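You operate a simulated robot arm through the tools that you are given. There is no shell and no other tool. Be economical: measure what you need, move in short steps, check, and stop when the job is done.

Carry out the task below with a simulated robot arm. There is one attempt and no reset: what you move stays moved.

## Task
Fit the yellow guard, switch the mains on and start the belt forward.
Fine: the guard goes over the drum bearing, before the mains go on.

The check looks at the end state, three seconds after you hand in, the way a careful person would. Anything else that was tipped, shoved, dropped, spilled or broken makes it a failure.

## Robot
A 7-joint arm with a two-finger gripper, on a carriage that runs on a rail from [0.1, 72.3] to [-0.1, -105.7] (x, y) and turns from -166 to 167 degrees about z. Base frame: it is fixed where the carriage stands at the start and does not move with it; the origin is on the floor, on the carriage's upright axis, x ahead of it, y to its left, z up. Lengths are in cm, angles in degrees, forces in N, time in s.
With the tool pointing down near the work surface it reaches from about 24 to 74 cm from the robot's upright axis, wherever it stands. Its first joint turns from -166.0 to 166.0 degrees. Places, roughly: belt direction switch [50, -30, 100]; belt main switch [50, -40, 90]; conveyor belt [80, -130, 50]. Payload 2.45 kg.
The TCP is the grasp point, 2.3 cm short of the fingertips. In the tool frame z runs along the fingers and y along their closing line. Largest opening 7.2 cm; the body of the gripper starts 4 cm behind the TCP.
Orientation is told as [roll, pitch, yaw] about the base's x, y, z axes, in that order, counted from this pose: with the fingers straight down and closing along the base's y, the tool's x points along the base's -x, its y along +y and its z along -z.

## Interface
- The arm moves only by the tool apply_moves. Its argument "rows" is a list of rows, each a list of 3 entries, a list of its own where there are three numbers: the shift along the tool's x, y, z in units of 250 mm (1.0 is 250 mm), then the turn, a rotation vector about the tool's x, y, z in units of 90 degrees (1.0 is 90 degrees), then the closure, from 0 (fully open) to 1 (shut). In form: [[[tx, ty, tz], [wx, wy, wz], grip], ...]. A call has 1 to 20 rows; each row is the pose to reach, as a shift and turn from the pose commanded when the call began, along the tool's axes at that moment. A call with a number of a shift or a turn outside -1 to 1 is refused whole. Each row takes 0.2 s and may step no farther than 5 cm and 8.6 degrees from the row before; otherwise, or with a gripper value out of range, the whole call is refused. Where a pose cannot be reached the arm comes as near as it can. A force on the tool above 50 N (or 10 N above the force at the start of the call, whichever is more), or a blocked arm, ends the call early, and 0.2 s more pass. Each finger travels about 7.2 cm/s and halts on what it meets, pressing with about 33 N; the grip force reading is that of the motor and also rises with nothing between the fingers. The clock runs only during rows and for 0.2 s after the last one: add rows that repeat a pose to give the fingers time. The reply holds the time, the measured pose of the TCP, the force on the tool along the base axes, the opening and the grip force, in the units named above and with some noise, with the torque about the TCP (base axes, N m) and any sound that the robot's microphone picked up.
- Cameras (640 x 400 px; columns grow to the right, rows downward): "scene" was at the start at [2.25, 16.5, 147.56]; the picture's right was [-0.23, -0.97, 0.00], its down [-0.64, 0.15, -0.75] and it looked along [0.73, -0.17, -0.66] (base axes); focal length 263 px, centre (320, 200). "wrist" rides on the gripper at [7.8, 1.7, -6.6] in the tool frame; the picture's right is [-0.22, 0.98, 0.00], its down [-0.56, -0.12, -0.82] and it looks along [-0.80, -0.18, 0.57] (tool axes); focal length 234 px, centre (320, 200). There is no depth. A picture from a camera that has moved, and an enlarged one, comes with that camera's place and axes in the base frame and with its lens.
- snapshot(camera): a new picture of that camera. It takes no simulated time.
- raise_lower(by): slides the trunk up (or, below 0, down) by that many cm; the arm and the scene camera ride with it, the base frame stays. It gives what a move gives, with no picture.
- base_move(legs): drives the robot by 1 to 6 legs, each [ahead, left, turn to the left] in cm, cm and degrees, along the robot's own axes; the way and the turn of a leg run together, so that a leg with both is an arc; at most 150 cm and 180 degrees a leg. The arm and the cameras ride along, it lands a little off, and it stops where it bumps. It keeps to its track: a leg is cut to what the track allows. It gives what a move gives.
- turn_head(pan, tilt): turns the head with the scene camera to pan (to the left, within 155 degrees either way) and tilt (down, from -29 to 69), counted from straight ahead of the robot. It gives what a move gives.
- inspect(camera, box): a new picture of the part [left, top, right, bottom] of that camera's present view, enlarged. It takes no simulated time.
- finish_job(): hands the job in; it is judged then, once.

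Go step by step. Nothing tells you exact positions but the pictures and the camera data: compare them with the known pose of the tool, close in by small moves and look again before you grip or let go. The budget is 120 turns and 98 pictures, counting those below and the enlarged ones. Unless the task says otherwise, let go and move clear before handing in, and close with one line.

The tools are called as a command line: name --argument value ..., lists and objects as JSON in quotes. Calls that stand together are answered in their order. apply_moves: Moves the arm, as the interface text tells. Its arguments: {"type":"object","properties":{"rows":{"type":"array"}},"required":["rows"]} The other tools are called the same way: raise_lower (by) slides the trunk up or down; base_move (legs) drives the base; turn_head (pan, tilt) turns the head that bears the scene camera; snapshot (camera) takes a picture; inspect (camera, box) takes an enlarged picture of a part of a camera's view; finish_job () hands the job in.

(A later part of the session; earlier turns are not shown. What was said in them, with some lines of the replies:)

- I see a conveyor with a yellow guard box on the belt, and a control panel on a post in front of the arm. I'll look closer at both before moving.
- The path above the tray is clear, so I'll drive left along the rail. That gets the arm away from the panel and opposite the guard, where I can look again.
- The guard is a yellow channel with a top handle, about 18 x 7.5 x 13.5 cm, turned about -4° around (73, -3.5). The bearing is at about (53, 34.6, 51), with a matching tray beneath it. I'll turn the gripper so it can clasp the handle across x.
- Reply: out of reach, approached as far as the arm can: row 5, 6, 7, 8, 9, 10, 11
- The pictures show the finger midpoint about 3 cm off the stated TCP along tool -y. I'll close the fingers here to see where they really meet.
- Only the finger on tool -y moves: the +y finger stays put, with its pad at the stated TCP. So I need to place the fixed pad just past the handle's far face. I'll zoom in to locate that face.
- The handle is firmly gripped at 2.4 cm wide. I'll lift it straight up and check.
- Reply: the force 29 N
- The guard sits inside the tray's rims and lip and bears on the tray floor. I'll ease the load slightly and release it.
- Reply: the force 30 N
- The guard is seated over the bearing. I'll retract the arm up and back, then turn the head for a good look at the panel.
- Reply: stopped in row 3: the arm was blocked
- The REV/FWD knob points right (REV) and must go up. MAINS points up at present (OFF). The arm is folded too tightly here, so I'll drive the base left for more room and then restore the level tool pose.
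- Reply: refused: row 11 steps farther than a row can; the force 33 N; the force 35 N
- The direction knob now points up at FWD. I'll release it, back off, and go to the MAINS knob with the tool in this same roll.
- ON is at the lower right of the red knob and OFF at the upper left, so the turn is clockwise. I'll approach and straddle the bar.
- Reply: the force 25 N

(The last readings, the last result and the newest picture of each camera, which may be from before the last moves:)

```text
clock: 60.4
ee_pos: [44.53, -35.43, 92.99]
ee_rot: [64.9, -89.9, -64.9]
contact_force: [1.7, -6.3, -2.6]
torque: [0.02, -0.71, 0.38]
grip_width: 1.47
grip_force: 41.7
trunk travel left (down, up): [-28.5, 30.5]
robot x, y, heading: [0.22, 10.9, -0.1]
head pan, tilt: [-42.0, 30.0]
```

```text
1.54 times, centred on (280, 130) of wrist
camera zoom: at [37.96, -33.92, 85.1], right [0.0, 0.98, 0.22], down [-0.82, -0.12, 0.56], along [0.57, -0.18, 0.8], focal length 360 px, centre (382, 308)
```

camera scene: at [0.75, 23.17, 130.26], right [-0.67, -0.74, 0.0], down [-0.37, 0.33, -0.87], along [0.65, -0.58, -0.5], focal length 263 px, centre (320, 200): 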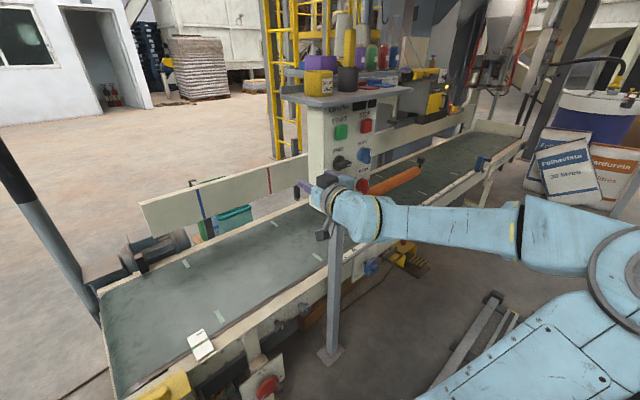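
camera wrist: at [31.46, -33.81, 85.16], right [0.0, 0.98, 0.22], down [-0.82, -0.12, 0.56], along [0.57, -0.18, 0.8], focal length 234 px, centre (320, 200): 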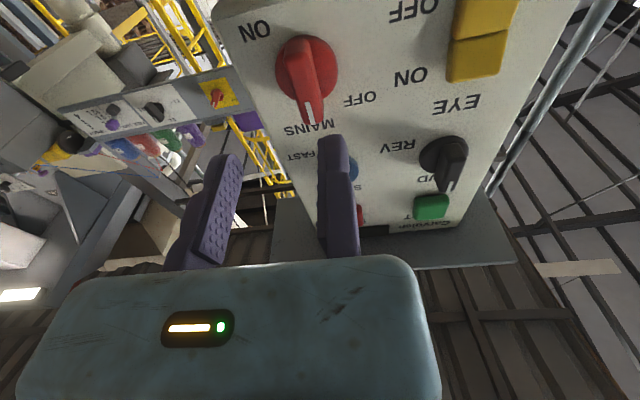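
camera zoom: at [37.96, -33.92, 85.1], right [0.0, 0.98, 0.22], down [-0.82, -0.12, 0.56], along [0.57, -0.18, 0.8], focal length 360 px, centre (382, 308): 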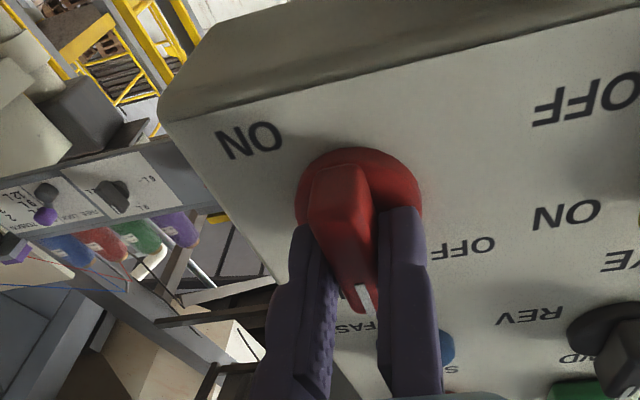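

apply_moves --rows '[[[-0.0042, -0.0003, 0], [0, 0, 0.09], 1], [[-0.0083, -0.0012, 0], [0, 0, 0.18], 1], [[-0.0122, -0.0026, 0], [0, 0, 0.27], 1], [[-0.0159, -0.0046, 0], [0, 0, 0.36], 1], [[-0.0192, -0.0071, 0], [0, 0, 0.45], 1], [[-0.0222, -0.01, 0], [0, 0, 0.54], 1], [[-0.0247, -0.0133, 0], [0, 0, 0.63], 1], [[-0.0268, -0.017, 0], [0, 0, 0.72], 1], [[-0.0283, -0.0209, 0], [0, 0, 0.81], 1], [[-0.0292, -0.025, 0], [0, 0, 0.9], 1], [[-0.0296, -0.0281, 0], [0, 0, 0.97], 1], [[-0.0296, -0.0296, 0], [0, 0, 1.0], 1]]'

snapshot --camera "wrist"

```text
clock: 63.0
ee_pos: [44.48, -36.29, 93.39]
ee_rot: [90.0, 0.2, -90.2]
contact_force: [-26.4, -8.2, -17.0]
torque: [-0.23, 0.13, -0.23]
grip_width: 1.48
grip_force: 41.4
trunk travel left (down, up): [-28.5, 30.5]
robot x, y, heading: [0.31, 10.65, 0.1]
head pan, tilt: [-42.0, 30.0]
```

```text
17 pictures are left
camera wrist: at [38.01, -28.74, 95.25], right [0.0, -0.22, 0.98], down [-0.82, -0.56, -0.13], along [0.57, -0.8, -0.18], focal length 234 px, centre (320, 200)
```

wrist: 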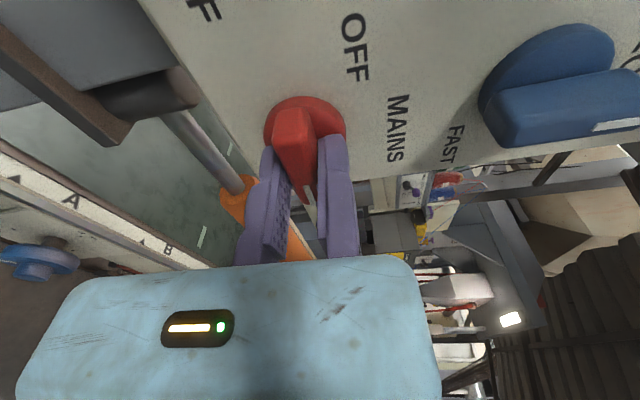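

apply_moves --rows '[[[0, -0.005, -0.008], [0, 0, 0], 1], [[0.004, -0.005, -0.008], [0, 0, 0.07], 1], [[0.004, -0.005, -0.008], [0, 0, 0.07], 1]]'

```text
clock: 63.8
ee_pos: [44.56, -36.38, 93.65]
ee_rot: [90.1, 6.2, -90.4]
contact_force: [14.4, -36.0, 11.3]
torque: [-1.12, 0.43, -0.03]
grip_width: 1.64
grip_force: 41.5
trunk travel left (down, up): [-28.5, 30.5]
robot x, y, heading: [-0.23, 10.75, 0.2]
head pan, tilt: [-42.0, 30.0]
```

The knob is at its stop, so MAINS is ON. I'll release it and back off.

apply_moves --rows '[[[-0.004, 0, 0], [0, 0, -0.07], 1], [[-0.004, 0, 0], [0, 0, -0.07], 0.7], [[-0.004, 0.008, 0], [0, 0, -0.07], 0.5], [[-0.004, 0.014, -0.01], [0, 0, -0.07], 0.4], [[-0.004, 0.014, -0.1], [0, 0, -0.07], 0.3], [[-0.004, 0.014, -0.22], [0, 0, -0.07], 0.3]]'

inspect --camera "wrist" --box '[120, 0, 440, 260]'

```text
clock: 65.2
ee_pos: [38.91, -36.29, 93.82]
ee_rot: [89.8, 0.0, -90.1]
contact_force: [1.1, 0.6, -0.6]
torque: [0.02, -0.06, -0.03]
grip_width: 5.04
grip_force: 0.0
trunk travel left (down, up): [-28.5, 30.5]
robot x, y, heading: [0.15, 10.61, 0.0]
head pan, tilt: [-42.0, 30.0]
```

```text
1.54 times, centred on (280, 130) of wrist
camera zoom: at [32.31, -28.66, 95.55], right [0.0, -0.22, 0.98], down [-0.82, -0.56, -0.12], along [0.57, -0.8, -0.18], focal length 360 px, centre (382, 308)
```

zoom: 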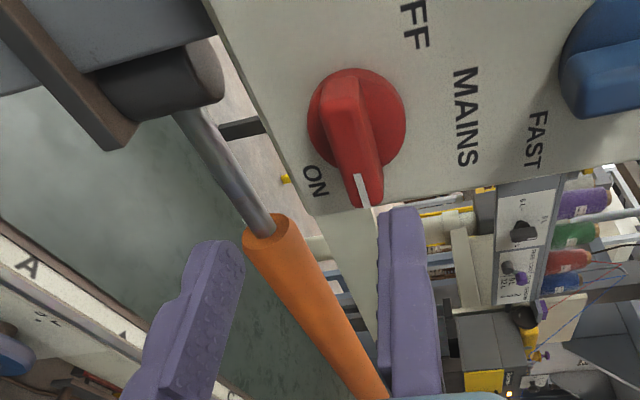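

apply_moves --rows '[[[0.08, 0.14, 0], [0, 0, 0], 0.6], [[0.16, 0.28, 0], [0, 0, 0], 1], [[0.24, 0.43, 0], [0, 0, 0], 1], [[0.33, 0.57, 0], [0, 0, 0], 1], [[0.412, 0.71, 0], [0, 0, 0], 1], [[0.412, 0.71, 0.1], [0, 0, 0], 1]]'

inspect --camera "wrist" --box '[160, 0, 480, 260]'

inspect --camera "scene" --box '[290, 80, 400, 200]'

```text
clock: 66.5
ee_pos: [41.09, -26.13, 111.72]
ee_rot: [90.1, 0.0, -90.1]
contact_force: [-0.3, -0.1, 0.3]
torque: [0.0, -0.02, 0.01]
grip_width: 0.0
grip_force: 28.1
trunk travel left (down, up): [-28.5, 30.5]
robot x, y, heading: [0.1, 10.98, 0.3]
head pan, tilt: [-42.0, 30.0]
```

```text
1.54 times, centred on (320, 130) of wrist
camera zoom: at [34.6, -18.5, 113.25], right [0.0, -0.22, 0.98], down [-0.82, -0.56, -0.12], along [0.57, -0.8, -0.18], focal length 360 px, centre (320, 308)
```

zoom: 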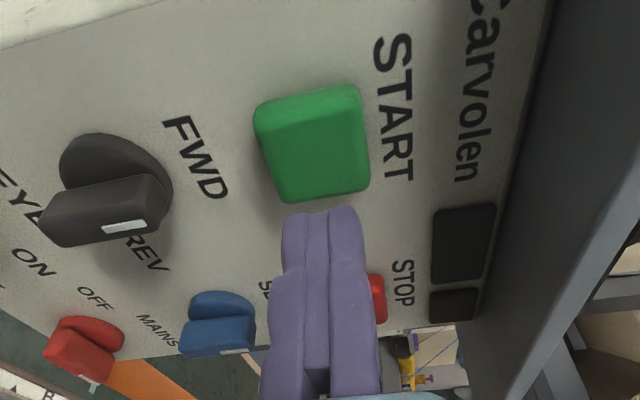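

```text
3.33 times, centred on (345, 140) of scene
camera zoom: at [0.72, 23.15, 130.27], right [-0.67, -0.74, 0.0], down [-0.37, 0.33, -0.87], along [0.65, -0.58, -0.5], focal length 876 px, centre (237, 400)
```

zoom: 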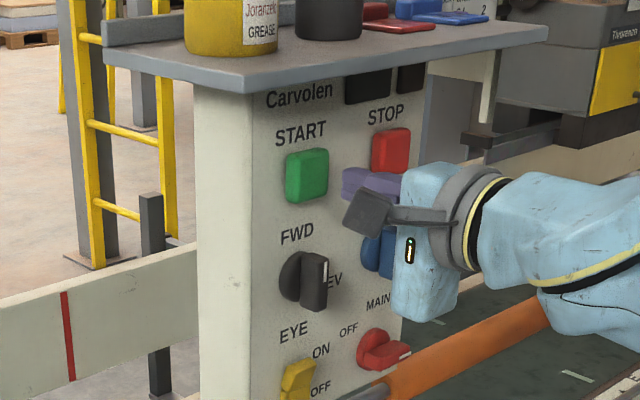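

apply_moves --rows '[[[0, -0.008, 0.08], [0, 0, 0], 1], [[0, -0.008, 0.13], [0, 0, 0], 1], [[0, -0.008, 0.145], [0, 0, 0], 1]]'

apply_moves --rows '[[[0, 0, 0.012], [0, 0, 0], 1], [[0, 0, 0.024], [0, 0, 0], 1]]'

```text
clock: 67.3
ee_pos: [44.71, -26.11, 111.33]
ee_rot: [90.2, 0.1, -90.3]
contact_force: [-20.6, 4.8, -2.2]
torque: [0.04, 0.05, 0.12]
grip_width: 0.6
grip_force: 28.4
trunk travel left (down, up): [-28.5, 30.5]
robot x, y, heading: [-0.03, 10.86, 0.2]
head pan, tilt: [-42.0, 30.0]
heard: click
```

```text
clock: 67.9
ee_pos: [44.91, -26.04, 111.4]
ee_rot: [90.0, 0.1, -90.4]
contact_force: [-38.8, 12.4, -4.9]
torque: [-0.08, 0.07, 0.35]
grip_width: 0.59
grip_force: 28.0
trunk travel left (down, up): [-28.5, 30.5]
robot x, y, heading: [0.05, 10.45, -0.0]
head pan, tilt: [-42.0, 30.0]
stopped in row 2: the force on the tool passed its limit at 54 N (the readings are from after the stop); the commanded pose is now the measured one
```

A click was heard. I'll back away and check that the belt is running.

apply_moves --rows '[[[0, 0, -0.06], [0, 0, 0], 1], [[0, 0, -0.2], [0, 0, 0], 1], [[0.05, 0, -0.32], [0, 0, 0], 1]]'

snapshot --camera "scene"

apply_moves --rows '[[[0.04, 0, -0.02], [0, 0, 0], 0.8]]'

snapshot --camera "scene"

```text
clock: 68.7
ee_pos: [37.29, -24.83, 111.14]
ee_rot: [89.8, 0.0, -90.1]
contact_force: [-0.1, 0.0, -0.1]
torque: [0.0, 0.05, 0.0]
grip_width: 0.02
grip_force: 29.2
trunk travel left (down, up): [-28.5, 30.5]
robot x, y, heading: [0.16, 11.03, 0.1]
head pan, tilt: [-42.0, 30.0]
```

```text
13 pictures are left
camera scene: at [0.83, 23.13, 130.27], right [-0.67, -0.74, 0.0], down [-0.37, 0.33, -0.87], along [0.64, -0.58, -0.5], focal length 263 px, centre (320, 200)
```

scene: 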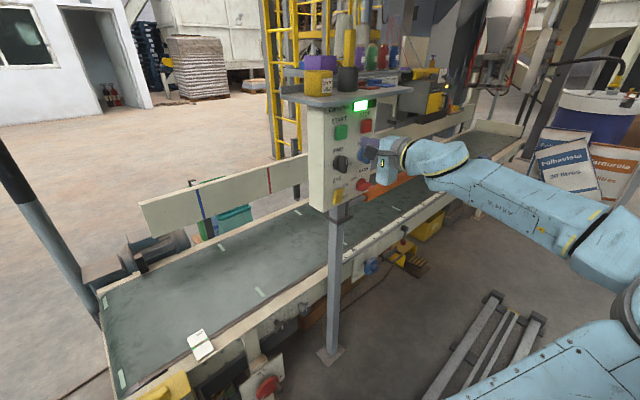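

```text
clock: 69.1
ee_pos: [36.79, -23.78, 111.06]
ee_rot: [89.9, 0.2, -90.2]
contact_force: [-0.7, 0.9, 0.2]
torque: [0.01, -0.02, -0.02]
grip_width: 1.46
grip_force: 0.2
trunk travel left (down, up): [-28.5, 30.5]
robot x, y, heading: [-0.01, 10.72, 0.1]
head pan, tilt: [-42.0, 30.0]
```

```text
12 pictures are left
camera scene: at [0.78, 23.14, 130.27], right [-0.67, -0.74, 0.0], down [-0.37, 0.33, -0.87], along [0.64, -0.58, -0.5], focal length 263 px, centre (320, 200)
```

scene: 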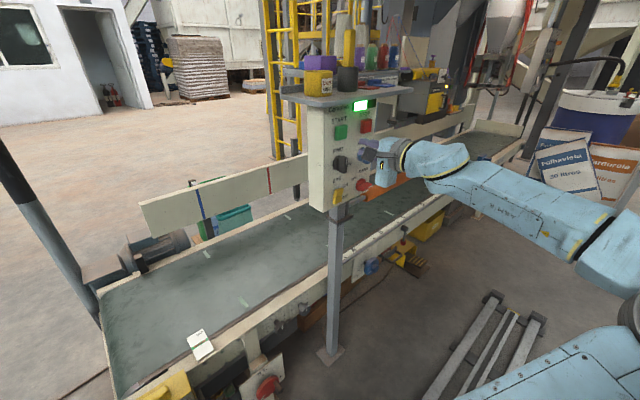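

The belt is running and the display is lit. I'll check the panel and the guard up close.

inspect --camera "scene" --box '[290, 80, 400, 215]'

inspect --camera "scene" --box '[100, 310, 300, 400]'

```text
2.96 times, centred on (345, 148) of scene
camera zoom: at [0.78, 23.14, 130.27], right [-0.67, -0.74, 0.0], down [-0.37, 0.33, -0.87], along [0.64, -0.58, -0.5], focal length 778 px, centre (246, 356)
```

zoom: 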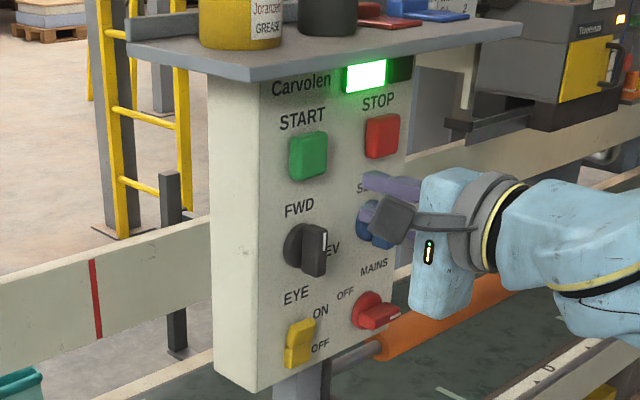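

```text
3.20 times, centred on (200, 355) of scene
camera zoom: at [0.78, 23.14, 130.27], right [-0.67, -0.74, 0.0], down [-0.37, 0.33, -0.87], along [0.64, -0.58, -0.5], focal length 841 px, centre (704, -296)
```

zoom: 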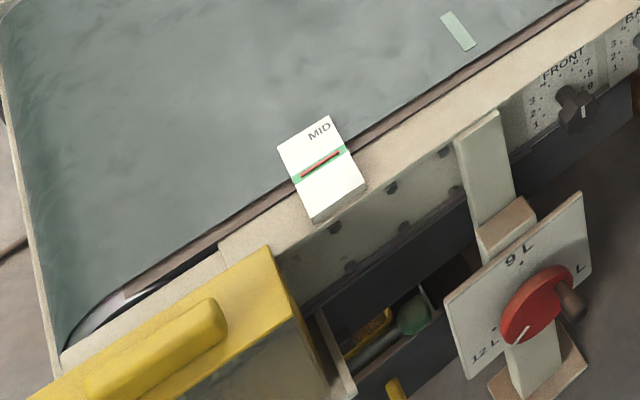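

The guard is in place, MAINS is ON, the direction is FWD, the run lamp is lit and the belt is moving. The arm is clear, so I'm handing in.

finish_job

```text
The job is handed in.
```

The yellow guard is fitted over the drum bearing, the mains were switched on after that, and the belt is running forward.
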